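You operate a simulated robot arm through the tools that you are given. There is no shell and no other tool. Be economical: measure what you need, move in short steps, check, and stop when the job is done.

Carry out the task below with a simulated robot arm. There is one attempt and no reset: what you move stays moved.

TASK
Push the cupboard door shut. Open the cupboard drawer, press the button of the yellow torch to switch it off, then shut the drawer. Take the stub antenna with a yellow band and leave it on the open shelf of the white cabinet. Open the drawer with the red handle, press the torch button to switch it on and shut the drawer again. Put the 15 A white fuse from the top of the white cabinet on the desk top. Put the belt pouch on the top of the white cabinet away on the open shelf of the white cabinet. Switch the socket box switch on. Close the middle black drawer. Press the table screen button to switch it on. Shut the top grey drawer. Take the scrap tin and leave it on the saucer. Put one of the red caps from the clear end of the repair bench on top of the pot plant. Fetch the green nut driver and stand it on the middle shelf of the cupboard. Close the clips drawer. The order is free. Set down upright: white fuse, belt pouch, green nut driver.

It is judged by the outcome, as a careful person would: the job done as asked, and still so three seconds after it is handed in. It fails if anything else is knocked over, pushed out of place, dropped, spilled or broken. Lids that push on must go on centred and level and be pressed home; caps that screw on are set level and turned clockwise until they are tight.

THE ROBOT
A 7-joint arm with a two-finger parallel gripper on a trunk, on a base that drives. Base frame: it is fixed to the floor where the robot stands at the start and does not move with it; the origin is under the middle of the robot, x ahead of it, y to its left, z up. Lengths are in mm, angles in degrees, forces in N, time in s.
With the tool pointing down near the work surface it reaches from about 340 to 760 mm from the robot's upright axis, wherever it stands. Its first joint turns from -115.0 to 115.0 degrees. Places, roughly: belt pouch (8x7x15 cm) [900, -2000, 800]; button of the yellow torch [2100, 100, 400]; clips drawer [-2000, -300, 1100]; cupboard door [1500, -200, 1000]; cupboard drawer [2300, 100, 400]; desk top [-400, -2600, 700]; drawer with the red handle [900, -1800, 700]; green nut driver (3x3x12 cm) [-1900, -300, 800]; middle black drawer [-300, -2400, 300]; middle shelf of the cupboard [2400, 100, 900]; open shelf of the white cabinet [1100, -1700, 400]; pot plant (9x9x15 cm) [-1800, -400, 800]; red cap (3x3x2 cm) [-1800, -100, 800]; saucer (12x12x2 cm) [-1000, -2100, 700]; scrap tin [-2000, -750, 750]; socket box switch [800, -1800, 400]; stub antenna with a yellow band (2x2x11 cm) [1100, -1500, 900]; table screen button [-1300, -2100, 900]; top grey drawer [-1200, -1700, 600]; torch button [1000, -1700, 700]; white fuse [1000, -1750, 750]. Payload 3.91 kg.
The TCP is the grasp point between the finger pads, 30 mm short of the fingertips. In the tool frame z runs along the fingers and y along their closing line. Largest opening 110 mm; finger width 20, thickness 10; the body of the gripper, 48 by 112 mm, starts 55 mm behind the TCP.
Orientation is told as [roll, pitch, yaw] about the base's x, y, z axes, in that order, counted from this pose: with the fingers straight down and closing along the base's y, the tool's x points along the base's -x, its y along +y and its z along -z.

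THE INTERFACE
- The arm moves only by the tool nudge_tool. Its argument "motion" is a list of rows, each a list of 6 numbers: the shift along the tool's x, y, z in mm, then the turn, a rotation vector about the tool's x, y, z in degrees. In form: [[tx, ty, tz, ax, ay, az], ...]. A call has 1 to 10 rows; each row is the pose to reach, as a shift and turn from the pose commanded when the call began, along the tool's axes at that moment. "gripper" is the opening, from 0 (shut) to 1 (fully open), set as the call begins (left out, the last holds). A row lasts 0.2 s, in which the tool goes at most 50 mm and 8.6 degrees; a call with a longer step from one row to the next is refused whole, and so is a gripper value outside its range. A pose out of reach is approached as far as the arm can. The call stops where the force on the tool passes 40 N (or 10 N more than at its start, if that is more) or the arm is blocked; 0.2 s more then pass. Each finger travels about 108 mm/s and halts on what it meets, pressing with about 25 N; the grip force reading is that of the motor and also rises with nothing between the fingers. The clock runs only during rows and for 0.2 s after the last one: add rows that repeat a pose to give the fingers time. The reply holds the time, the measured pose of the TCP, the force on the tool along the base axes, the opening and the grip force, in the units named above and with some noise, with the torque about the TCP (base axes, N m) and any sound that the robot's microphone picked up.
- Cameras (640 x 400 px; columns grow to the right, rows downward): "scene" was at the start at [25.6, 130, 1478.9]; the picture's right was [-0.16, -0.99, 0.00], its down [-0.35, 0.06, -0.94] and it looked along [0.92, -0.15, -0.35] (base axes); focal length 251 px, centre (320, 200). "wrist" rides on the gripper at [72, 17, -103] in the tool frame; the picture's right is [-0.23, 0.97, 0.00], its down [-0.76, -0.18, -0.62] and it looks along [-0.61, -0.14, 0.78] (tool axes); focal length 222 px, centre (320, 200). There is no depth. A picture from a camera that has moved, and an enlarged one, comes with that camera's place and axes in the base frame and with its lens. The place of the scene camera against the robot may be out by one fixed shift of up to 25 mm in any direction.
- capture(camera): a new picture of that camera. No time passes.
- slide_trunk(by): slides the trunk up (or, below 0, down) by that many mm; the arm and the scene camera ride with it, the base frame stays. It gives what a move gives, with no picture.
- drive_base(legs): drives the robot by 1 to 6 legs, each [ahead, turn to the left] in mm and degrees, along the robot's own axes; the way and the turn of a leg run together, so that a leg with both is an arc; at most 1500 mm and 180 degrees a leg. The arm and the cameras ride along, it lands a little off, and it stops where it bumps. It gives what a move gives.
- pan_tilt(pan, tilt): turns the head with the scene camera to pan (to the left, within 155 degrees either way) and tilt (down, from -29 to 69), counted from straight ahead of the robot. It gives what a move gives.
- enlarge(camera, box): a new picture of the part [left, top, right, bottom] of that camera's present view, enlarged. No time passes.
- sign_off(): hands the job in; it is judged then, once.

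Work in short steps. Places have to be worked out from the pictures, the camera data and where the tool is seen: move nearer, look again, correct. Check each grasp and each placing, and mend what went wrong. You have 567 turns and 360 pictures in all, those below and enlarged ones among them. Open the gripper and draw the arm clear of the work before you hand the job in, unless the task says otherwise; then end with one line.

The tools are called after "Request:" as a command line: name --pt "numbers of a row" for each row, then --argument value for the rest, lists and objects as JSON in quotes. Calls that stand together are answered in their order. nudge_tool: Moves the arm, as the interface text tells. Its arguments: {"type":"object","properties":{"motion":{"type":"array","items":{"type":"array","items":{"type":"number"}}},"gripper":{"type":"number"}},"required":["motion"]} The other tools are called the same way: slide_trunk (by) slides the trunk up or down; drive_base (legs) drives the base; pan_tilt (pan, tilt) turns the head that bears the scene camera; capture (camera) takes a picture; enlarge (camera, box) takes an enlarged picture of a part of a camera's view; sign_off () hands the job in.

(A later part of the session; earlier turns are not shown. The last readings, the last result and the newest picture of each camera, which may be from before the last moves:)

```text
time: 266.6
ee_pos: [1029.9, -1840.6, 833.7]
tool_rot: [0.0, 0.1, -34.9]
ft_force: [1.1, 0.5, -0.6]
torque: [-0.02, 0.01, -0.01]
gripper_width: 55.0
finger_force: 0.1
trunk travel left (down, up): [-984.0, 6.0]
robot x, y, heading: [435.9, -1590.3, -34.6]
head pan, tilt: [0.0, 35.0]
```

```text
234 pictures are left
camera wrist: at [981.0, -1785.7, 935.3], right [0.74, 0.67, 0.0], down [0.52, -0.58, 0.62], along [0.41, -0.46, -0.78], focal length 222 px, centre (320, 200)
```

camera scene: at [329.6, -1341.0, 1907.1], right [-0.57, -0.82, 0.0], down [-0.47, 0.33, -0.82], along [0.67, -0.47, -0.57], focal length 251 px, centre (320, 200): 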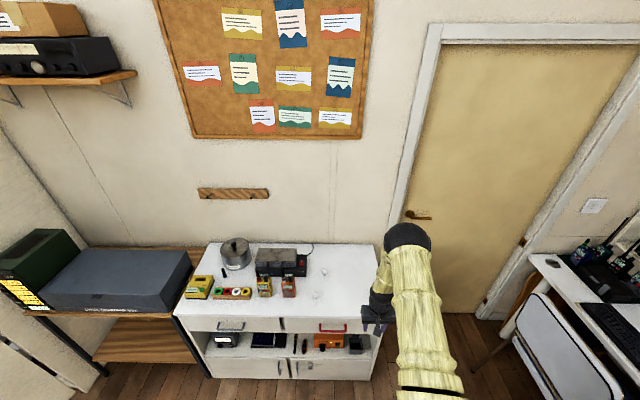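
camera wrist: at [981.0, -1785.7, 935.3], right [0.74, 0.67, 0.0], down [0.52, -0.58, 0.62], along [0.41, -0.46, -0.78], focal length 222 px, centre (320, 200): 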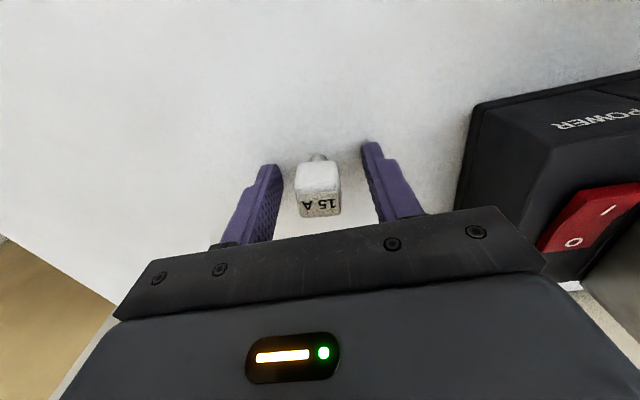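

Request:
nudge_tool --pt "0 0 0 0 0 0" --pt "0 0 0 0 0 0" --pt "0 0 0 0 0 0" --gripper 0

Request:
nudge_tool --pt "0 0 -10 0 0 0" --pt "0 0 -40 0 0 0" --pt "0 0 -85 0 0 0" --pt "0 0 -130 0 0 0"

Request:
capture --camera "wrist"

```text
time: 267.4
ee_pos: [1031.0, -1840.7, 832.1]
tool_rot: [-0.1, 0.1, -35.0]
ft_force: [0.1, -0.3, -0.2]
torque: [-0.02, -0.02, 0.0]
gripper_width: 23.3
finger_force: 24.7
trunk travel left (down, up): [-984.0, 6.0]
robot x, y, heading: [442.6, -1588.9, -34.5]
head pan, tilt: [0.0, 35.0]
```

```text
time: 268.4
ee_pos: [1030.6, -1841.7, 963.8]
tool_rot: [0.0, 0.1, -35.1]
ft_force: [0.7, 0.4, -1.0]
torque: [0.02, -0.04, 0.01]
gripper_width: 23.1
finger_force: 24.9
trunk travel left (down, up): [-984.0, 6.0]
robot x, y, heading: [439.5, -1593.1, -34.5]
head pan, tilt: [0.0, 35.0]
```

```text
233 pictures are left
camera wrist: at [982.1, -1785.3, 1066.4], right [0.74, 0.67, 0.0], down [0.52, -0.58, 0.62], along [0.41, -0.46, -0.78], focal length 222 px, centre (320, 200)
```

wrist: 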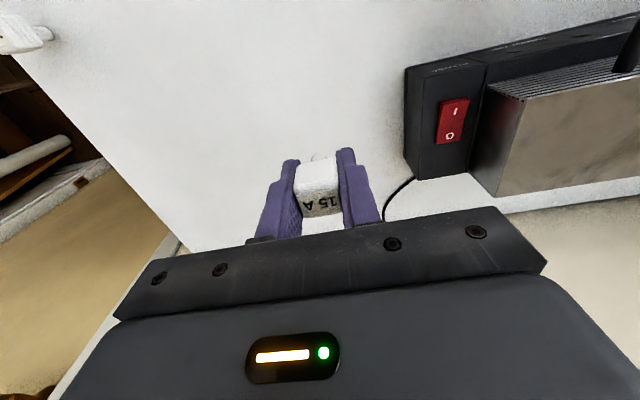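

Fuse held; its foot is 34.6 mm below the TCP. I back away and look toward the desk.

Request:
drive_base --legs '[[-450, 0], [0, -75]]'

Request:
pan_tilt --pan -15 --tilt 30

Request:
capture --camera "scene"

```text
time: 276.1
ee_pos: [-10.1, -1974.7, 962.5]
tool_rot: [-0.1, 0.1, -109.7]
ft_force: [-0.8, 0.0, -0.2]
torque: [-0.03, 0.03, 0.02]
gripper_width: 22.9
finger_force: 25.1
trunk travel left (down, up): [-984.0, 6.0]
robot x, y, heading: [71.2, -1333.4, -109.4]
head pan, tilt: [0.0, 35.0]
```

```text
time: 276.9
ee_pos: [-10.8, -1973.6, 962.9]
tool_rot: [0.0, 0.0, -109.6]
ft_force: [0.6, -2.0, -0.7]
torque: [0.02, 0.01, 0.02]
gripper_width: 23.1
finger_force: 25.2
trunk travel left (down, up): [-984.0, 6.0]
robot x, y, heading: [72.0, -1337.4, -109.4]
head pan, tilt: [-15.0, 30.0]
```

```text
232 pictures are left
camera scene: at [179.1, -1414.0, 1914.9], right [-0.83, 0.56, 0.0], down [0.28, 0.41, -0.87], along [-0.49, -0.71, -0.5], focal length 251 px, centre (320, 200)
```

scene: 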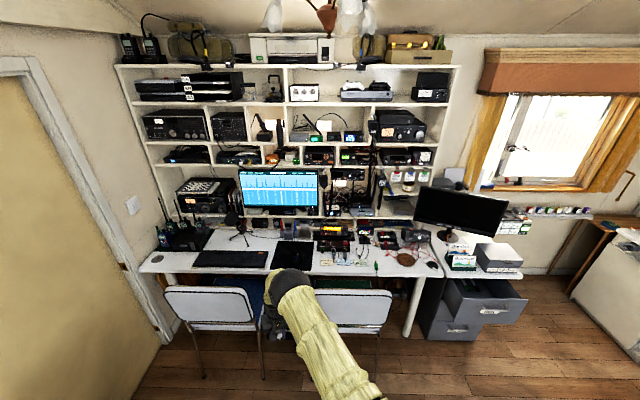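

Request:
enlarge --camera "scene" --box '[300, 180, 540, 350]'

Request:
enlarge --camera "scene" --box '[130, 180, 370, 350]'

```text
2.35 times, centred on (420, 265) of scene
camera zoom: at [179.1, -1414.0, 1914.9], right [-0.83, 0.56, 0.0], down [0.28, 0.41, -0.87], along [-0.49, -0.71, -0.5], focal length 590 px, centre (85, 47)
```

zoom: 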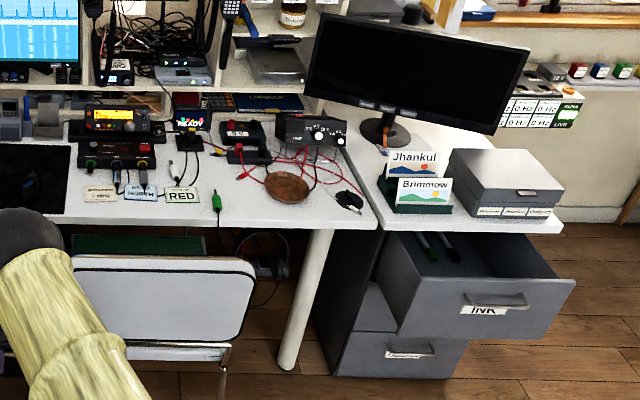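

```text
2.35 times, centred on (250, 265) of scene
camera zoom: at [179.1, -1414.0, 1914.9], right [-0.83, 0.56, 0.0], down [0.28, 0.41, -0.87], along [-0.49, -0.71, -0.5], focal length 590 px, centre (485, 47)
```

zoom: 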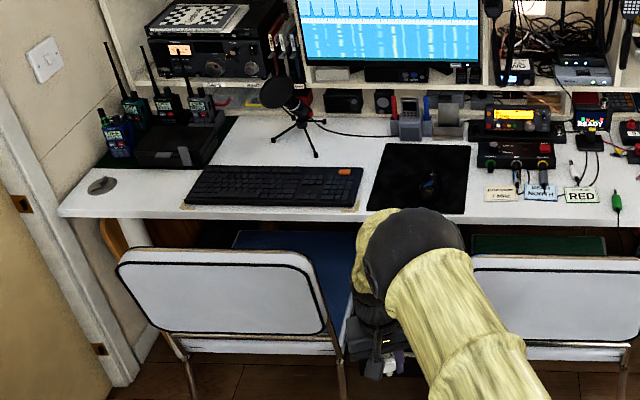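

Free desk space lies at the front edge just left of the brown saucer, right of the chair. I drive to stand before it.

Request:
drive_base --legs '[[0, -53], [600, 0], [0, 37]]'

Request:
pan_tilt --pan 0 --tilt 38

Request:
capture --camera "scene"

Request:
capture --camera "wrist"

```text
time: 286.6
ee_pos: [-751.7, -2108.3, 963.1]
tool_rot: [0.0, 0.1, -125.6]
ft_force: [0.0, -0.5, -0.4]
torque: [-0.04, -0.02, -0.02]
gripper_width: 23.1
finger_force: 24.8
trunk travel left (down, up): [-984.0, 6.0]
robot x, y, heading: [-494.3, -1519.0, -125.4]
head pan, tilt: [-15.0, 30.0]
```

```text
time: 287.4
ee_pos: [-751.4, -2108.0, 962.7]
tool_rot: [0.0, 0.0, -125.6]
ft_force: [0.6, -0.3, 0.6]
torque: [-0.02, 0.03, 0.02]
gripper_width: 23.2
finger_force: 25.3
trunk travel left (down, up): [-984.0, 6.0]
robot x, y, heading: [-496.6, -1520.9, -125.2]
head pan, tilt: [0.0, 38.0]
```

```text
229 pictures are left
camera scene: at [-393.3, -1636.9, 1902.6], right [-0.82, 0.58, 0.0], down [0.36, 0.5, -0.79], along [-0.46, -0.64, -0.62], focal length 251 px, centre (320, 200)
```

scene: 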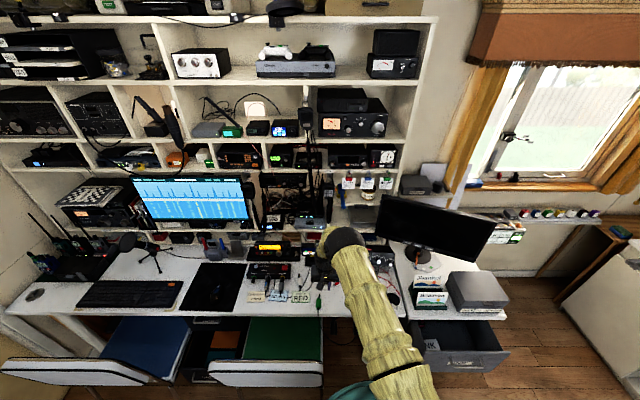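

```text
228 pictures are left
camera wrist: at [-695.9, -2060.1, 1065.7], right [0.66, -0.75, 0.0], down [-0.59, -0.52, 0.62], along [-0.47, -0.41, -0.78], focal length 222 px, centre (320, 200)
```

wrist: 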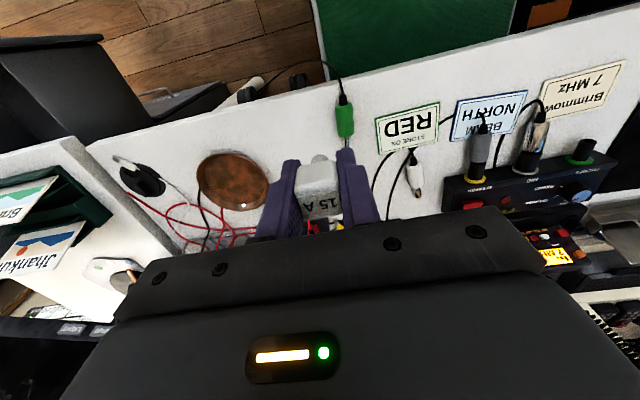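

Free spot between the green probe and the brown saucer, near the front edge. I move over it and descend partway.

Request:
nudge_tool --pt "-25 -30 0 0 0 0" --pt "-51 -62 10 0 0 0" --pt "-51 -62 55 0 0 0" --pt "-51 -62 100 0 0 0" --pt "-51 -62 140 0 0 0" --pt "-51 -62 160 0 0 0" --pt "-51 -62 160 0 0 0"

Request:
capture --camera "wrist"

```text
time: 289.0
ee_pos: [-819.9, -2094.6, 826.1]
tool_rot: [0.0, 0.2, -125.6]
ft_force: [0.5, 0.6, 0.3]
torque: [-0.01, -0.02, 0.01]
gripper_width: 23.1
finger_force: 25.3
out of reach, approached as far as the arm can: row 4, 5, 6, 7
trunk travel left (down, up): [-984.0, 6.0]
robot x, y, heading: [-493.2, -1520.4, -125.1]
head pan, tilt: [0.0, 38.0]
```

```text
227 pictures are left
camera wrist: at [-764.0, -2045.3, 929.1], right [0.66, -0.75, 0.0], down [-0.59, -0.52, 0.62], along [-0.47, -0.41, -0.78], focal length 222 px, centre (320, 200)
```

wrist: 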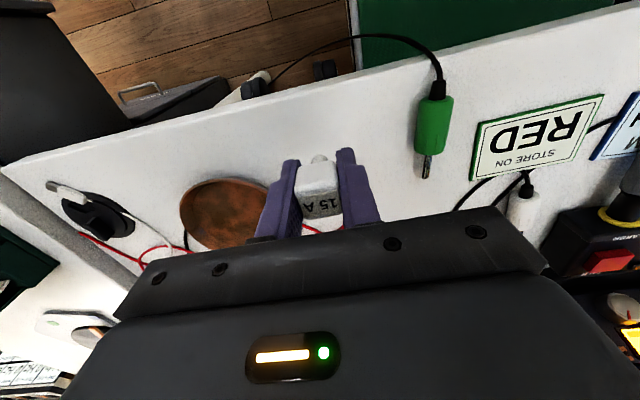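

The trunk is too high for this; I lower it instead.

Request:
slide_trunk --by -55

Request:
capture --camera "wrist"

```text
time: 289.9
ee_pos: [-819.9, -2095.2, 773.0]
tool_rot: [0.0, -0.1, -125.6]
ft_force: [-0.3, -0.3, 7.1]
torque: [0.0, 0.0, 0.01]
gripper_width: 22.8
finger_force: 25.1
trunk travel left (down, up): [-929.0, 61.0]
robot x, y, heading: [-495.7, -1519.4, -125.0]
head pan, tilt: [0.0, 38.0]
```

```text
226 pictures are left
camera wrist: at [-764.3, -2045.8, 875.4], right [0.66, -0.75, 0.0], down [-0.59, -0.52, 0.62], along [-0.47, -0.41, -0.78], focal length 222 px, centre (320, 200)
```

wrist: 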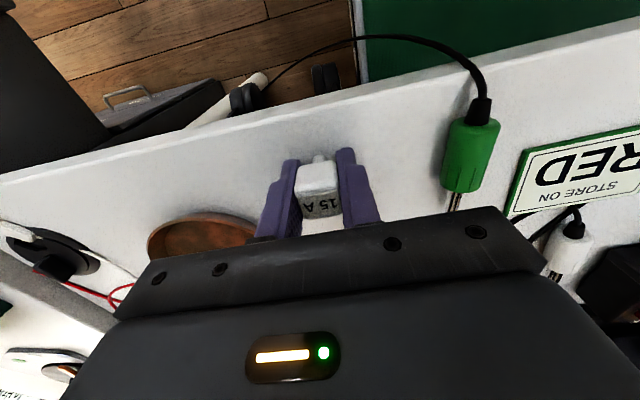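

The foot has just touched (7 N). I release and rise straight up.

Request:
nudge_tool --pt "0 0 0 0 0 0" --pt "0 0 0 0 0 0" --pt "0 0 0 0 0 0" --gripper 0.5

Request:
slide_trunk --by 55

Request:
nudge_tool --pt "0 0 -40 0 0 0" --pt "0 0 -80 0 0 0"

Request:
capture --camera "wrist"

```text
time: 290.8
ee_pos: [-820.4, -2094.6, 772.2]
tool_rot: [0.0, 0.1, -125.6]
ft_force: [-0.3, 0.9, -0.4]
torque: [-0.02, 0.01, 0.0]
gripper_width: 54.9
finger_force: 0.2
trunk travel left (down, up): [-929.0, 61.0]
robot x, y, heading: [-496.7, -1520.4, -125.3]
head pan, tilt: [0.0, 38.0]
```

```text
time: 291.7
ee_pos: [-819.5, -2094.3, 826.6]
tool_rot: [0.0, 0.1, -125.6]
ft_force: [0.3, -1.2, -0.7]
torque: [0.0, 0.04, 0.02]
gripper_width: 54.9
finger_force: 0.1
trunk travel left (down, up): [-984.0, 6.0]
robot x, y, heading: [-499.0, -1517.0, -125.1]
head pan, tilt: [0.0, 38.0]
```

```text
time: 292.3
ee_pos: [-819.6, -2095.7, 906.8]
tool_rot: [-0.1, 0.1, -125.7]
ft_force: [-0.4, -0.8, 0.7]
torque: [0.0, -0.01, -0.02]
gripper_width: 54.8
finger_force: 0.0
trunk travel left (down, up): [-984.0, 6.0]
robot x, y, heading: [-495.6, -1518.9, -125.3]
head pan, tilt: [0.0, 38.0]
```

```text
225 pictures are left
camera wrist: at [-763.3, -2046.0, 1010.2], right [0.66, -0.75, 0.0], down [-0.59, -0.52, 0.62], along [-0.47, -0.41, -0.78], focal length 222 px, centre (320, 200)
```

wrist: 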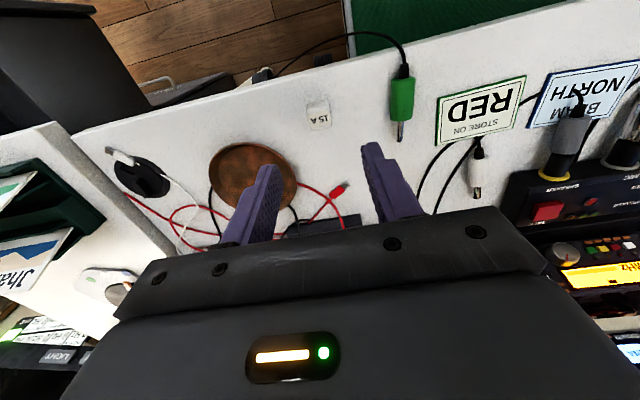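

The 15 A fuse stands on the desk. Next, the screen: I zoom on its lower bezel.

Request:
enlarge --camera "scene" --box '[370, 190, 510, 280]'

Request:
enlarge --camera "scene" --box '[390, 220, 440, 260]'

```text
4.44 times, centred on (440, 235) of scene
camera zoom: at [-392.8, -1636.3, 1902.5], right [-0.82, 0.58, 0.0], down [0.36, 0.5, -0.79], along [-0.46, -0.64, -0.62], focal length 1114 px, centre (-213, 44)
```

zoom: 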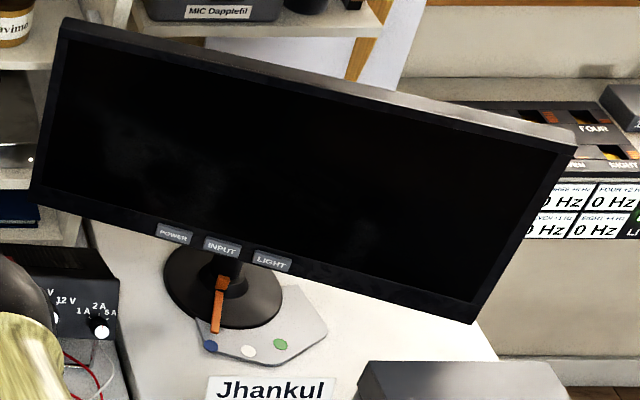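

```text
10.00 times, centred on (415, 240) of scene
camera zoom: at [-392.8, -1636.3, 1902.5], right [-0.82, 0.58, 0.0], down [0.36, 0.5, -0.79], along [-0.46, -0.64, -0.62], focal length 2507 px, centre (-630, -200)
```

zoom: 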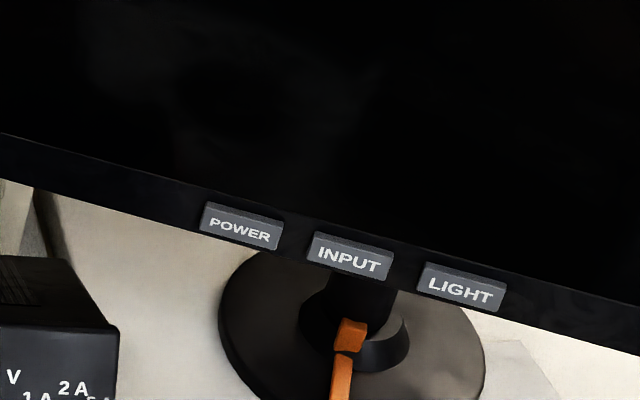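

POWER is the left of three bezel buttons. Before that, I look at the open grey drawer nearby.

Request:
pan_tilt --pan -30 --tilt 40

Request:
capture --camera "scene"

```text
time: 293.3
ee_pos: [-819.6, -2095.3, 907.0]
tool_rot: [0.0, 0.0, -125.7]
ft_force: [-0.3, 0.0, -1.3]
torque: [0.02, -0.01, -0.01]
gripper_width: 54.9
finger_force: 0.1
trunk travel left (down, up): [-984.0, 6.0]
robot x, y, heading: [-495.4, -1522.9, -125.1]
head pan, tilt: [-30.0, 40.0]
```

```text
222 pictures are left
camera scene: at [-420.5, -1602.3, 1899.5], right [-0.42, 0.91, 0.0], down [0.58, 0.27, -0.77], along [-0.7, -0.32, -0.64], focal length 251 px, centre (320, 200)
```

scene: 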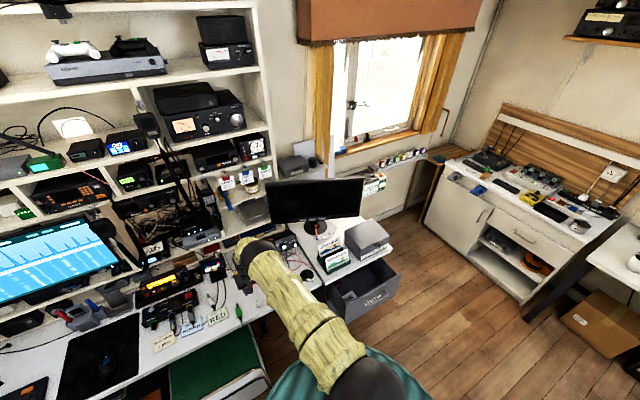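

Request:
enlarge --camera "scene" --box '[290, 230, 420, 325]'

```text
4.21 times, centred on (355, 278) of scene
camera zoom: at [-420.5, -1602.3, 1899.5], right [-0.42, 0.91, 0.0], down [0.58, 0.27, -0.77], along [-0.7, -0.32, -0.64], focal length 1056 px, centre (173, -126)
```

zoom: 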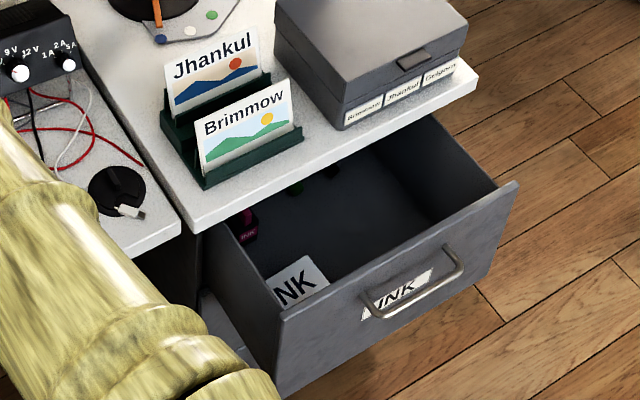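

The drawer front is parallel to the desk, centre about (-1189,-1634); it shuts toward heading -125°. I back off and drive to face it.

Request:
drive_base --legs '[[-300, 0], [0, -74], [520, 0], [0, 74]]'

Request:
pan_tilt --pan 0 --tilt 40

Request:
capture --camera "scene"

```text
time: 307.9
ee_pos: [-1137.6, -1669.9, 906.7]
tool_rot: [0.0, 0.1, -126.1]
ft_force: [0.9, -0.8, -0.7]
torque: [0.02, -0.02, 0.01]
gripper_width: 54.8
finger_force: 0.1
trunk travel left (down, up): [-984.0, 6.0]
robot x, y, heading: [-806.0, -1093.4, -125.9]
head pan, tilt: [-30.0, 40.0]
```

```text
time: 308.9
ee_pos: [-1137.6, -1671.3, 906.9]
tool_rot: [0.0, 0.0, -126.1]
ft_force: [0.4, 0.0, -0.4]
torque: [-0.04, 0.0, -0.01]
gripper_width: 54.8
finger_force: 0.1
trunk travel left (down, up): [-984.0, 6.0]
robot x, y, heading: [-806.7, -1092.9, -125.7]
head pan, tilt: [0.0, 40.0]
```

```text
220 pictures are left
camera scene: at [-705.8, -1215.3, 1899.5], right [-0.81, 0.59, 0.0], down [0.38, 0.52, -0.77], along [-0.45, -0.62, -0.64], focal length 251 px, centre (320, 200)
```

scene: 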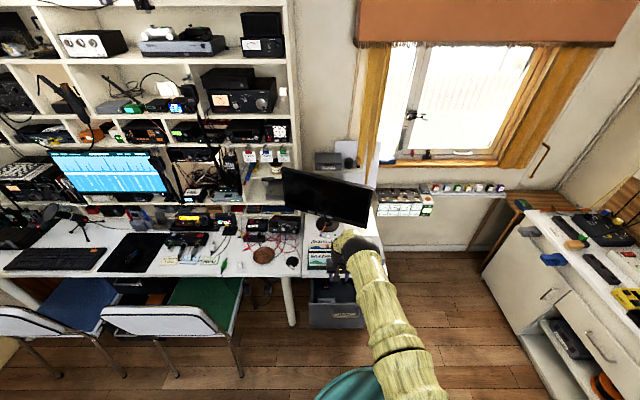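

Request:
nudge_tool --pt "45 0 0 0 0 0" --pt "90 0 0 0 0 0" --pt "135 0 0 0 0 0" --pt "170 0 0 0 0 0" --gripper 0

Request:
nudge_tool --pt "0 0 0 0 -8.5 0" --pt "0 0 0 0 -17 0" --pt "0 0 0 0 -25.5 0" --pt "0 0 0 0 -34 0" --pt "0 0 0 0 -42.5 0" --pt "0 0 0 0 -51 0" --pt "0 0 0 0 -59.5 0" --pt "0 0 0 0 -68 0" --pt "0 0 0 0 -76.5 0" --pt "0 0 0 0 -80 0"

Request:
slide_trunk --by -250

Request:
capture --camera "wrist"

Request:
capture --camera "scene"

```text
time: 309.9
ee_pos: [-1037.1, -1533.6, 907.9]
tool_rot: [0.0, 0.1, -126.1]
ft_force: [0.6, -0.7, 0.1]
torque: [-0.01, 0.03, 0.0]
gripper_width: 0.0
finger_force: 24.9
trunk travel left (down, up): [-984.0, 6.0]
robot x, y, heading: [-807.7, -1095.1, -125.8]
head pan, tilt: [0.0, 40.0]
```

```text
time: 312.1
ee_pos: [-1035.4, -1532.8, 907.7]
tool_rot: [-0.2, -80.0, -125.8]
ft_force: [-0.2, 0.6, -0.5]
torque: [-0.02, 0.02, -0.02]
gripper_width: 0.1
finger_force: 25.2
trunk travel left (down, up): [-984.0, 6.0]
robot x, y, heading: [-805.3, -1095.9, -125.7]
head pan, tilt: [0.0, 40.0]
```

```text
time: 314.6
ee_pos: [-1036.2, -1532.9, 657.5]
tool_rot: [-0.2, -80.0, -125.9]
ft_force: [0.1, -0.9, 0.3]
torque: [-0.01, -0.01, 0.0]
gripper_width: 0.0
finger_force: 25.0
trunk travel left (down, up): [-734.0, 256.0]
robot x, y, heading: [-807.6, -1094.2, -125.8]
head pan, tilt: [0.0, 40.0]
```

```text
219 pictures are left
camera wrist: at [-955.6, -1450.4, 603.5], right [0.76, -0.61, 0.22], down [0.14, 0.49, 0.86], along [-0.63, -0.63, 0.46], focal length 222 px, centre (320, 200)
```

wrist: 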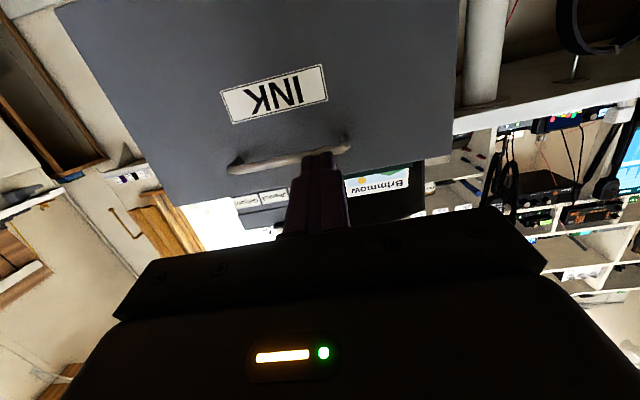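

```text
218 pictures are left
camera scene: at [-705.6, -1215.1, 1649.6], right [-0.81, 0.58, 0.0], down [0.38, 0.52, -0.77], along [-0.45, -0.62, -0.64], focal length 251 px, centre (320, 200)
```

scene: 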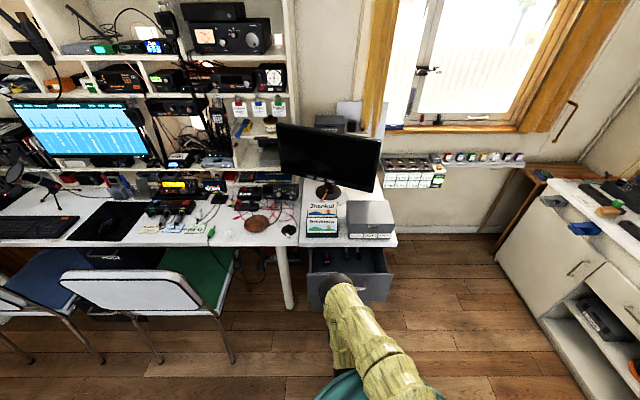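

Label "INK" (z≈605) is below the handle; I'll push there. I shift right 50 and down 40 first.

Request:
nudge_tool --pt "20 -25 5 0 0 0" --pt "39 -50 7 0 0 0" --pt "30 -50 50 0 0 0" --pt "22 -50 95 0 0 0" --pt "22 -50 95 0 0 0"

Request:
capture --camera "wrist"

```text
time: 315.8
ee_pos: [-1129.2, -1575.6, 619.9]
tool_rot: [-0.1, -79.8, -125.9]
ft_force: [-0.2, 0.4, -0.1]
torque: [-0.02, -0.03, 0.0]
gripper_width: 0.0
finger_force: 24.9
trunk travel left (down, up): [-734.0, 256.0]
robot x, y, heading: [-808.7, -1097.1, -125.7]
head pan, tilt: [0.0, 40.0]
```

```text
217 pictures are left
camera wrist: at [-1049.4, -1493.4, 565.9], right [0.76, -0.61, 0.22], down [0.14, 0.49, 0.86], along [-0.63, -0.63, 0.46], focal length 222 px, centre (320, 200)
```

wrist: 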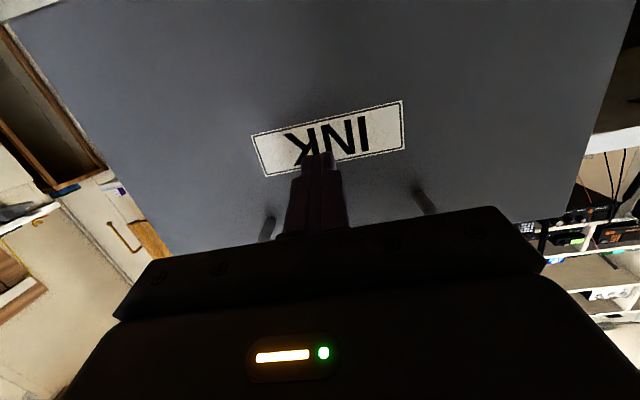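

Request:
nudge_tool --pt "-4 0 25 0 0 0" --pt "-9 0 50 0 0 0" --pt "-13 0 75 0 0 0" --pt "-17 0 98 0 0 0" --pt "-22 0 123 0 0 0" --pt "-26 0 148 0 0 0"

Request:
drive_base --legs '[[100, 0]]'

Request:
capture --camera "scene"

```text
time: 317.2
ee_pos: [-1221.0, -1709.3, 633.3]
tool_rot: [1.3, -81.1, -127.3]
ft_force: [0.6, -0.3, -0.5]
torque: [0.01, 0.0, 0.0]
gripper_width: 0.0
finger_force: 24.3
trunk travel left (down, up): [-734.0, 256.0]
robot x, y, heading: [-808.3, -1098.4, -125.8]
head pan, tilt: [0.0, 40.0]
```

```text
time: 318.2
ee_pos: [-1242.6, -1734.7, 636.1]
tool_rot: [0.5, -81.5, -126.5]
ft_force: [15.6, 19.7, 5.1]
torque: [-0.25, 0.17, 0.0]
gripper_width: 0.1
finger_force: 24.9
trunk travel left (down, up): [-734.0, 256.0]
robot x, y, heading: [-826.8, -1124.2, -126.0]
head pan, tilt: [0.0, 40.0]
stopped in leg 1: the force on the tool passed its limit at 508 N (the readings are from after the stop); the commanded pose is now the measured one
```

```text
216 pictures are left
camera scene: at [-725.8, -1243.1, 1649.6], right [-0.81, 0.59, 0.0], down [0.38, 0.52, -0.77], along [-0.45, -0.62, -0.64], focal length 251 px, centre (320, 200)
```

scene: 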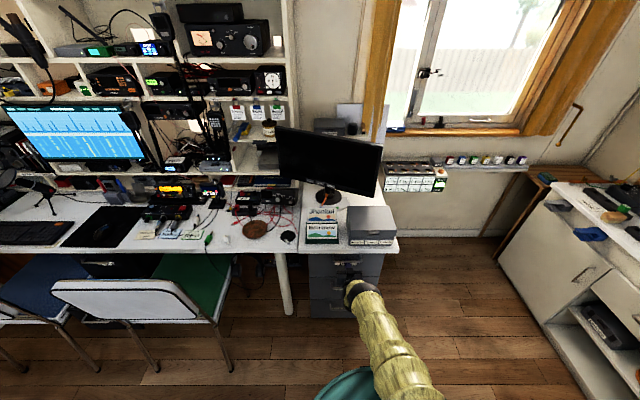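

The drawer went home with a hard stop; I back off and inspect it.

Request:
nudge_tool --pt "6 0 -40 0 0 0" --pt "12 0 -80 0 0 0" --pt "17 0 -110 0 0 0"

Request:
enlarge --camera "scene" --box '[270, 170, 430, 330]'

Request:
capture --camera "wrist"

```text
time: 319.0
ee_pos: [-1178.7, -1645.6, 632.7]
tool_rot: [0.7, -81.5, -126.6]
ft_force: [0.6, 0.8, -0.7]
torque: [-0.01, 0.02, -0.02]
gripper_width: 0.0
finger_force: 24.6
trunk travel left (down, up): [-734.0, 256.0]
robot x, y, heading: [-834.2, -1128.4, -126.0]
head pan, tilt: [0.0, 40.0]
```

```text
2.50 times, centred on (350, 250) of scene
camera zoom: at [-728.0, -1246.1, 1649.6], right [-0.81, 0.59, 0.0], down [0.38, 0.52, -0.77], along [-0.45, -0.62, -0.64], focal length 627 px, centre (245, 75)
```

zoom: 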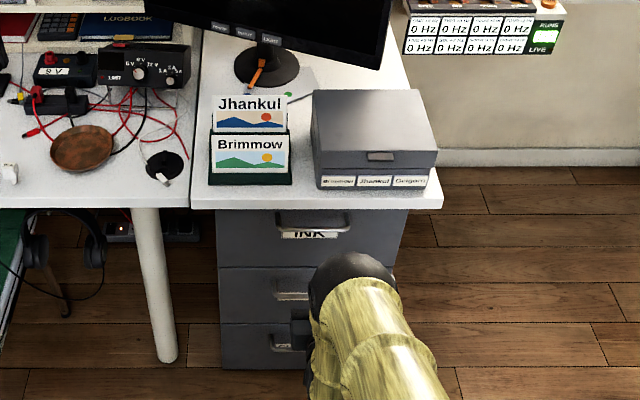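

```text
214 pictures are left
camera wrist: at [-1098.1, -1564.1, 576.1], right [0.77, -0.6, 0.23], down [0.15, 0.51, 0.85], along [-0.62, -0.61, 0.48], focal length 222 px, centre (320, 200)
```

wrist: 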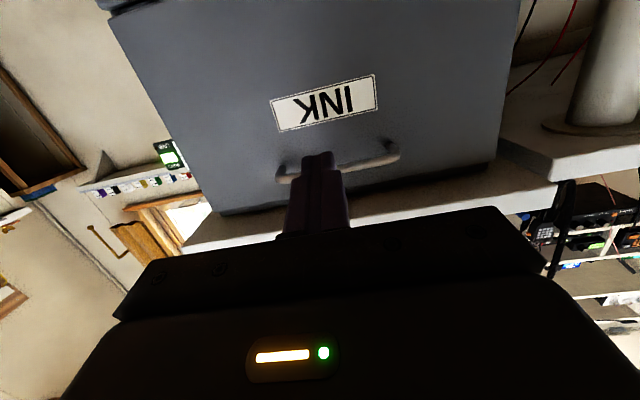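

The drawer is shut flush and nothing moved. For the screen button I raise, tilt to 45°, and drive round to face the screen (heading about -149°).

Request:
drive_base --legs '[[-150, 0]]'

Request:
slide_trunk --by 250

Request:
nudge_tool --pt "0 0 0 0 8 0" --pt "0 0 0 0 16 0" --pt "0 0 0 0 24 0" --pt "0 0 0 0 32 0" --pt "0 0 0 0 36.5 0" --pt "0 0 0 0 36.5 0"

```text
time: 320.5
ee_pos: [-1090.6, -1524.7, 633.9]
tool_rot: [0.6, -81.6, -126.6]
ft_force: [-0.2, 0.3, 0.1]
torque: [0.04, -0.02, -0.01]
gripper_width: 0.0
finger_force: 25.2
trunk travel left (down, up): [-734.0, 256.0]
robot x, y, heading: [-744.0, -1006.0, -125.9]
head pan, tilt: [0.0, 40.0]
```

```text
time: 323.1
ee_pos: [-1091.9, -1524.6, 883.3]
tool_rot: [0.6, -81.5, -126.5]
ft_force: [-0.5, 0.5, 0.0]
torque: [-0.02, -0.01, -0.03]
gripper_width: 0.0
finger_force: 24.8
trunk travel left (down, up): [-984.0, 6.0]
robot x, y, heading: [-744.6, -1002.2, -125.7]
head pan, tilt: [0.0, 40.0]
```

```text
time: 324.5
ee_pos: [-1090.5, -1523.6, 882.9]
tool_rot: [0.1, -44.9, -126.0]
ft_force: [0.1, -0.2, -0.4]
torque: [-0.01, 0.0, 0.01]
gripper_width: 0.2
finger_force: 25.4
trunk travel left (down, up): [-984.0, 6.0]
robot x, y, heading: [-743.1, -1007.3, -125.7]
head pan, tilt: [0.0, 40.0]
```

Request:
nudge_tool --pt "-30 0 -30 0 0 0" --pt "-60 0 -60 0 0 0" --pt "-85 0 -85 0 0 0"

Request:
drive_base --legs '[[0, 41], [660, 0], [0, -64]]'

Request:
pan_tilt --pan 0 --tilt 40

Request:
capture --camera "scene"

Request:
capture --camera "wrist"

```text
time: 325.3
ee_pos: [-1091.6, -1523.5, 1003.0]
tool_rot: [0.2, -44.9, -126.1]
ft_force: [-0.1, 1.3, -0.3]
torque: [0.03, -0.03, 0.04]
gripper_width: 0.1
finger_force: 25.3
trunk travel left (down, up): [-984.0, 6.0]
robot x, y, heading: [-738.5, -1003.8, -125.7]
head pan, tilt: [0.0, 40.0]
```

```text
time: 334.8
ee_pos: [-1028.4, -2182.1, 1002.3]
tool_rot: [0.2, -44.8, -125.9]
ft_force: [-0.2, 0.3, 0.5]
torque: [0.02, -0.02, 0.04]
gripper_width: 0.0
finger_force: 25.0
trunk travel left (down, up): [-984.0, 6.0]
robot x, y, heading: [-683.7, -1668.4, -125.6]
head pan, tilt: [0.0, 40.0]
stopped in leg 3: the robot was blocked; the commanded pose is now the measured one
```

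```text
time: 335.4
ee_pos: [-1027.1, -2183.9, 1003.9]
tool_rot: [0.1, -45.0, -125.8]
ft_force: [-1.3, 0.1, 0.7]
torque: [0.0, -0.04, -0.01]
gripper_width: 0.0
finger_force: 24.5
trunk travel left (down, up): [-984.0, 6.0]
robot x, y, heading: [-681.9, -1665.2, -125.5]
head pan, tilt: [0.0, 40.0]
```

```text
213 pictures are left
camera scene: at [-578.2, -1782.6, 1899.5], right [-0.81, 0.58, 0.0], down [0.37, 0.52, -0.77], along [-0.45, -0.62, -0.64], focal length 251 px, centre (320, 200)
```

scene: 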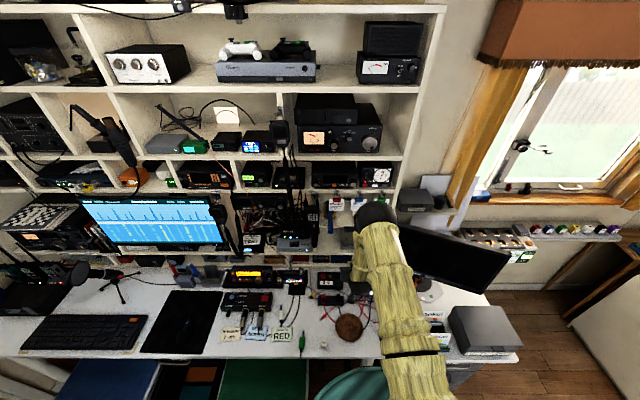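

```text
212 pictures are left
camera wrist: at [-941.2, -2092.8, 1024.4], right [0.7, -0.7, 0.16], down [-0.2, 0.02, 0.98], along [-0.69, -0.71, -0.13], focal length 222 px, centre (320, 200)
```

wrist: 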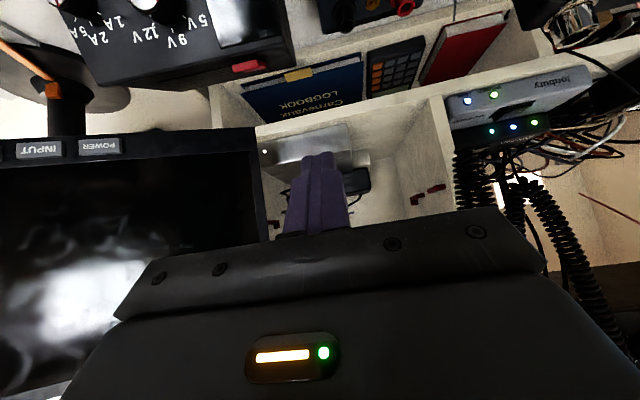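

The base turn was blocked, but the button agrees in two views: POWER at (-1285,-2097,890). I back off 60 mm and will turn the tool itself by -19° and reach to the right.

Request:
drive_base --legs '[[-60, 0]]'

Request:
nudge_tool --pt "10 -10 -10 4.5 0 4.5" --pt "20 -20 -20 9 0 9" --pt "20 -40 -20 13.4 0 13.4" --pt "20 -80 -20 13.4 0 13.4" --pt "20 -100 -20 13.4 0 13.4"

Request:
capture --camera "wrist"

Request:
capture --camera "scene"

```text
time: 336.4
ee_pos: [-989.6, -2131.7, 1004.8]
tool_rot: [0.1, -45.0, -125.8]
ft_force: [0.6, 0.4, 0.4]
torque: [-0.01, 0.01, -0.01]
gripper_width: 0.1
finger_force: 25.5
trunk travel left (down, up): [-984.0, 6.0]
robot x, y, heading: [-645.9, -1613.5, -125.6]
head pan, tilt: [0.0, 40.0]
```

```text
time: 337.6
ee_pos: [-1056.7, -2052.7, 1002.9]
tool_rot: [0.2, -44.8, -144.7]
ft_force: [0.0, -0.7, -0.3]
torque: [-0.01, 0.01, -0.01]
gripper_width: 0.0
finger_force: 24.9
trunk travel left (down, up): [-984.0, 6.0]
robot x, y, heading: [-648.8, -1613.5, -125.8]
head pan, tilt: [0.0, 40.0]
```

```text
211 pictures are left
camera wrist: at [-945.4, -1994.2, 1023.9], right [0.43, -0.89, 0.16], down [-0.19, 0.09, 0.98], along [-0.88, -0.45, -0.13], focal length 222 px, centre (320, 200)
```

wrist: 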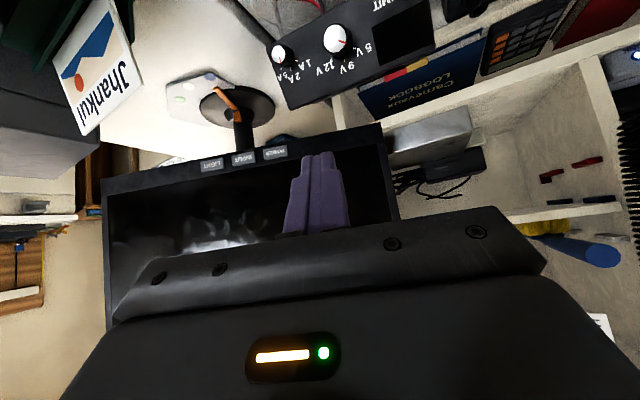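

```text
210 pictures are left
camera scene: at [-542.8, -1733.1, 1899.5], right [-0.81, 0.58, 0.0], down [0.37, 0.52, -0.77], along [-0.45, -0.62, -0.64], focal length 251 px, centre (320, 200)
```

scene: 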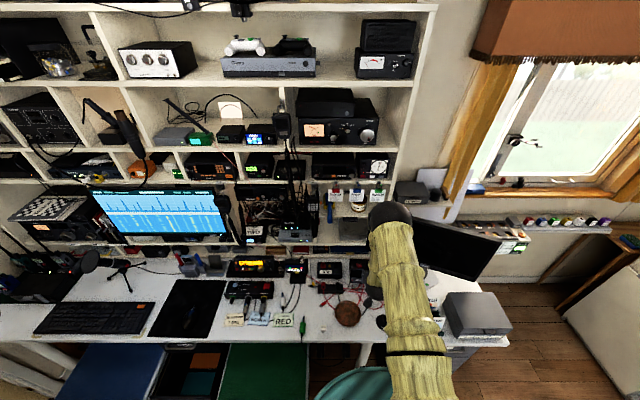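

Request:
nudge_tool --pt "0 -30 30 0 0 0" --pt "0 -60 65 0 0 0" --pt "-5 -91 100 0 0 0" --pt "-10 -91 135 0 0 0" --pt "-15 -91 154 0 0 0" --pt "-15 -91 154 0 0 0"

Request:
capture --camera "wrist"

```text
time: 339.0
ee_pos: [-1207.5, -2047.2, 904.9]
tool_rot: [0.1, -44.9, -144.8]
ft_force: [0.3, 0.5, 0.5]
torque: [-0.03, 0.0, 0.02]
gripper_width: 0.2
finger_force: 25.1
trunk travel left (down, up): [-984.0, 6.0]
robot x, y, heading: [-646.0, -1614.6, -125.9]
head pan, tilt: [0.0, 40.0]
```

```text
209 pictures are left
camera wrist: at [-1095.2, -1988.8, 925.7], right [0.43, -0.89, 0.16], down [-0.18, 0.09, 0.98], along [-0.88, -0.45, -0.13], focal length 222 px, centre (320, 200)
```

wrist: 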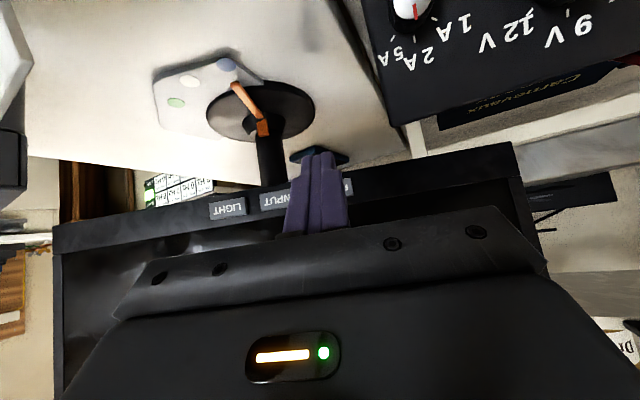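

Request:
nudge_tool --pt "-14 5 14 0 0 0" --pt "-28 5 28 0 0 0" --pt "-35 5 35 0 0 0" --pt "-35 5 35 0 0 0"

Request:
enlarge --camera "wrist" --box '[220, 110, 420, 240]'

Request:
enlarge --camera "scene" --box '[360, 200, 480, 300]'

```text
time: 340.0
ee_pos: [-1244.6, -2080.0, 904.4]
tool_rot: [0.1, -44.8, -144.8]
ft_force: [0.2, 0.3, 0.0]
torque: [-0.01, 0.0, 0.02]
gripper_width: 0.0
finger_force: 24.9
trunk travel left (down, up): [-984.0, 6.0]
robot x, y, heading: [-644.8, -1612.7, -125.7]
head pan, tilt: [0.0, 40.0]
```

```text
3.08 times, centred on (320, 175) of wrist
camera zoom: at [-1132.9, -2021.8, 926.0], right [0.43, -0.89, 0.16], down [-0.19, 0.09, 0.98], along [-0.88, -0.45, -0.13], focal length 684 px, centre (320, 277)
```

zoom: 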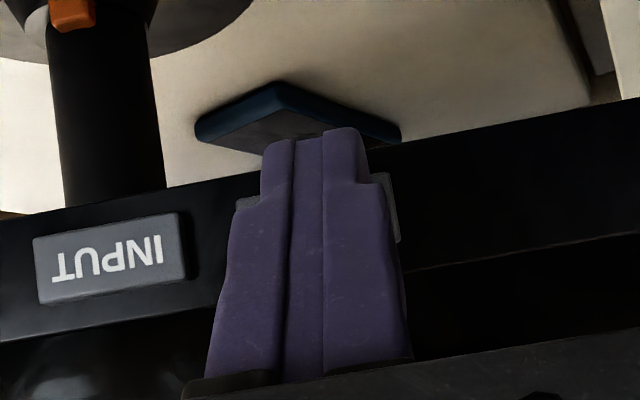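

```text
4.00 times, centred on (420, 250) of scene
camera zoom: at [-543.2, -1732.3, 1899.6], right [-0.81, 0.58, 0.0], down [0.37, 0.52, -0.77], along [-0.45, -0.62, -0.64], focal length 1003 px, centre (-80, 0)
```

zoom: 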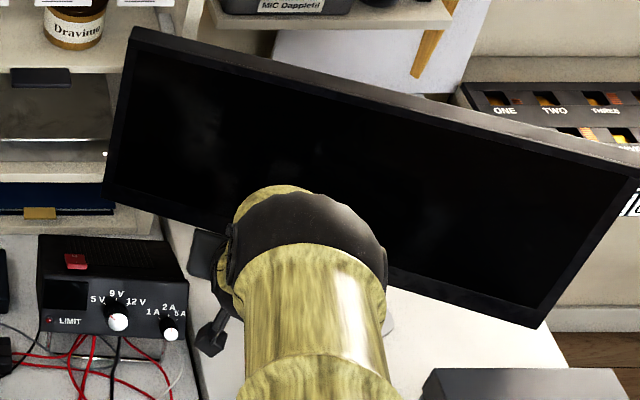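

Aligned on POWER. I press forward gently.

Request:
nudge_tool --pt "-3 0 3 0 0 0" --pt "-6 0 6 0 0 0" --pt "-8 0 8 0 0 0" --pt "-10 0 10 0 0 0" --pt "-12 0 12 0 0 0"

Request:
capture --camera "scene"

```text
time: 341.2
ee_pos: [-1257.7, -2088.8, 904.7]
tool_rot: [0.1, -45.0, -144.8]
ft_force: [1.2, 3.0, 1.1]
torque: [0.04, -0.01, -0.04]
gripper_width: 0.0
finger_force: 25.0
trunk travel left (down, up): [-984.0, 6.0]
robot x, y, heading: [-650.1, -1615.2, -125.5]
head pan, tilt: [0.0, 40.0]
heard: click
```

```text
206 pictures are left
camera scene: at [-542.7, -1731.9, 1899.6], right [-0.81, 0.58, 0.0], down [0.37, 0.52, -0.77], along [-0.45, -0.62, -0.64], focal length 251 px, centre (320, 200)
```

scene: 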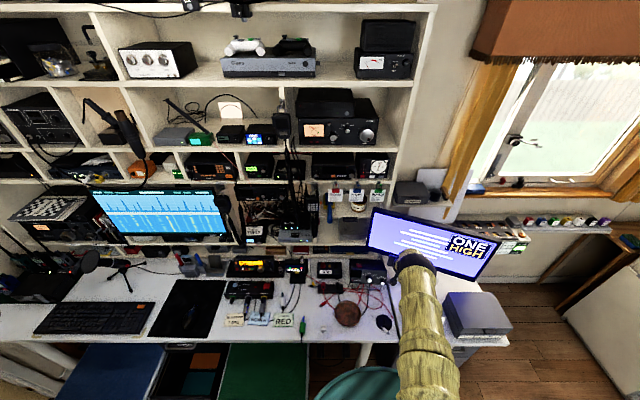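

Click heard and the screen is lit. I retreat, raise, then look under the desk for the middle black drawer.

Request:
nudge_tool --pt "20 0 -20 0 0 0" --pt "50 0 -50 0 0 0" --pt "60 0 -85 0 0 0" --pt "60 20 -120 0 0 0" --pt "60 40 -150 0 0 0"

Request:
drive_base --legs '[[-350, 0]]'

Request:
pan_tilt --pan 40 --tilt 35

Request:
capture --camera "scene"

```text
time: 342.4
ee_pos: [-1113.8, -2036.0, 970.1]
tool_rot: [0.0, -44.9, -144.8]
ft_force: [0.6, -0.2, -0.6]
torque: [-0.01, 0.0, 0.01]
gripper_width: 0.0
finger_force: 24.7
trunk travel left (down, up): [-984.0, 6.0]
robot x, y, heading: [-645.0, -1618.3, -125.7]
head pan, tilt: [0.0, 40.0]
```

```text
time: 345.0
ee_pos: [-906.4, -1749.0, 968.5]
tool_rot: [0.1, -44.9, -144.7]
ft_force: [0.7, 0.1, 0.6]
torque: [0.02, -0.01, -0.01]
gripper_width: 0.0
finger_force: 24.8
trunk travel left (down, up): [-984.0, 6.0]
robot x, y, heading: [-440.0, -1328.5, -125.5]
head pan, tilt: [0.0, 40.0]
```

```text
time: 346.1
ee_pos: [-908.0, -1748.9, 968.2]
tool_rot: [0.1, -44.8, -144.7]
ft_force: [0.1, 0.3, 0.4]
torque: [-0.03, 0.0, 0.0]
gripper_width: 0.0
finger_force: 24.8
trunk travel left (down, up): [-984.0, 6.0]
robot x, y, heading: [-438.0, -1332.0, -125.6]
head pan, tilt: [40.0, 35.0]
```

```text
205 pictures are left
camera scene: at [-281.5, -1463.9, 1907.1], right [-1.0, -0.08, 0.0], down [-0.04, 0.57, -0.82], along [0.06, -0.82, -0.57], focal length 251 px, centre (320, 200)
```

scene: 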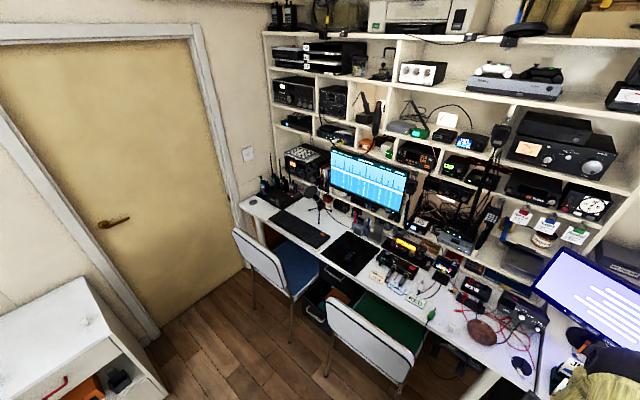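

Request:
enlarge --camera "scene" --box '[220, 210, 460, 390]'

Request:
enlarge --camera "scene" --box '[280, 250, 380, 340]'

```text
2.22 times, centred on (340, 300) of scene
camera zoom: at [-281.5, -1463.9, 1907.1], right [-1.0, -0.08, 0.0], down [-0.04, 0.57, -0.82], along [0.06, -0.82, -0.57], focal length 557 px, centre (276, -22)
```

zoom: 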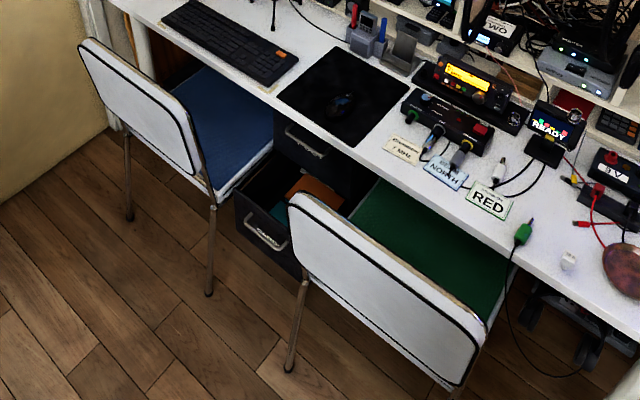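

```text
4.44 times, centred on (330, 295) of scene
camera zoom: at [-281.5, -1463.9, 1907.1], right [-1.0, -0.08, 0.0], down [-0.04, 0.57, -0.82], along [0.06, -0.82, -0.57], focal length 1114 px, centre (276, -222)
```

zoom: 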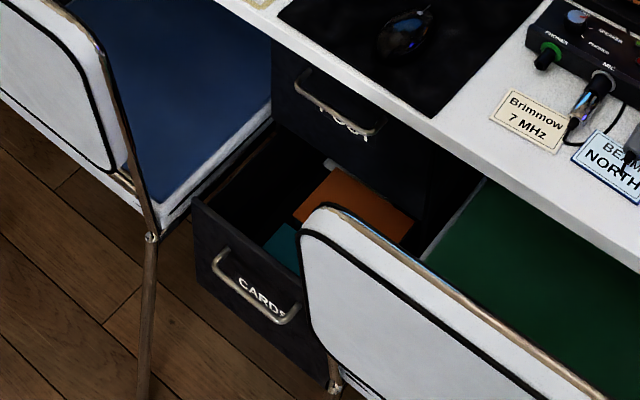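

The CARDS drawer is open between the two chairs. I drive to stand behind the gap facing the desk.

Request:
drive_base --legs '[[0, 78], [780, 0], [0, -78]]'

Request:
pan_tilt --pan 0 --tilt 50

Request:
capture --camera "scene"

```text
time: 360.6
ee_pos: [-367.2, -2325.0, 968.1]
tool_rot: [0.1, -44.9, -143.5]
ft_force: [-0.4, 0.6, -0.3]
torque: [0.01, 0.01, 0.02]
gripper_width: 0.2
finger_force: 24.8
trunk travel left (down, up): [-984.0, 6.0]
robot x, y, heading: [88.7, -1892.1, -124.3]
head pan, tilt: [40.0, 35.0]
```

```text
time: 361.7
ee_pos: [-366.5, -2323.8, 968.3]
tool_rot: [0.1, -45.0, -143.4]
ft_force: [0.0, -0.7, -0.9]
torque: [0.01, 0.0, -0.01]
gripper_width: 0.0
finger_force: 24.8
trunk travel left (down, up): [-984.0, 6.0]
robot x, y, heading: [91.2, -1890.6, -124.4]
head pan, tilt: [0.0, 50.0]
```

```text
202 pictures are left
camera scene: at [201.4, -2001.5, 1885.4], right [-0.83, 0.56, 0.0], down [0.43, 0.63, -0.64], along [-0.36, -0.53, -0.77], focal length 251 px, centre (320, 200)
```

scene: 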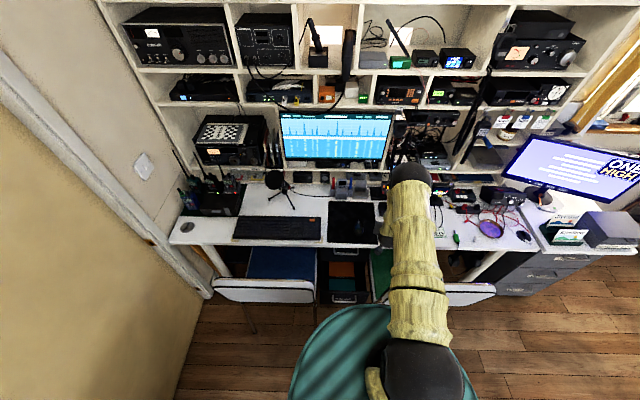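

Request:
enlarge --camera "scene" --box '[290, 220, 410, 330]'

```text
3.64 times, centred on (350, 275) of scene
camera zoom: at [201.4, -2001.5, 1885.4], right [-0.83, 0.56, 0.0], down [0.43, 0.63, -0.64], along [-0.36, -0.53, -0.77], focal length 912 px, centre (211, -73)
```

zoom: 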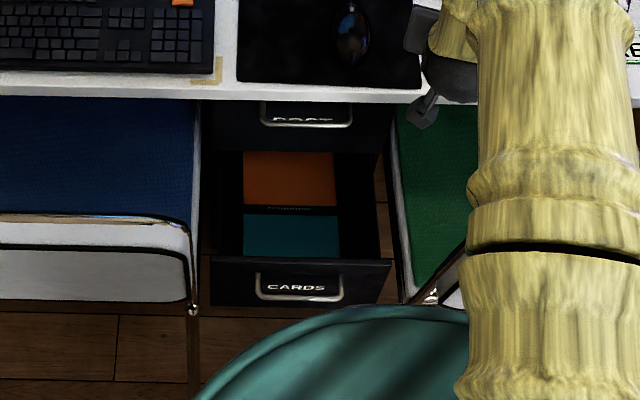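

The drawer front is straight ahead between the chairs (310 mm gap). I square the tool to -125° and centre it ahead, retracted, before lowering.

Request:
nudge_tool --pt "20 30 -20 -4.4 0 -4.4" --pt "40 60 -40 -8.8 0 -8.8" --pt "60 90 -60 -13.1 0 -13.1" --pt "80 110 -80 -13.1 0 -13.1" --pt "90 125 -90 -13.1 0 -13.1" --pt "90 125 -90 -13.1 0 -13.1"

```text
time: 363.1
ee_pos: [-189.9, -2348.1, 969.4]
tool_rot: [0.1, -44.9, -125.0]
ft_force: [-0.1, -0.7, -1.0]
torque: [0.0, 0.0, 0.0]
gripper_width: 0.1
finger_force: 24.8
trunk travel left (down, up): [-984.0, 6.0]
robot x, y, heading: [92.0, -1890.0, -124.2]
head pan, tilt: [0.0, 50.0]
```

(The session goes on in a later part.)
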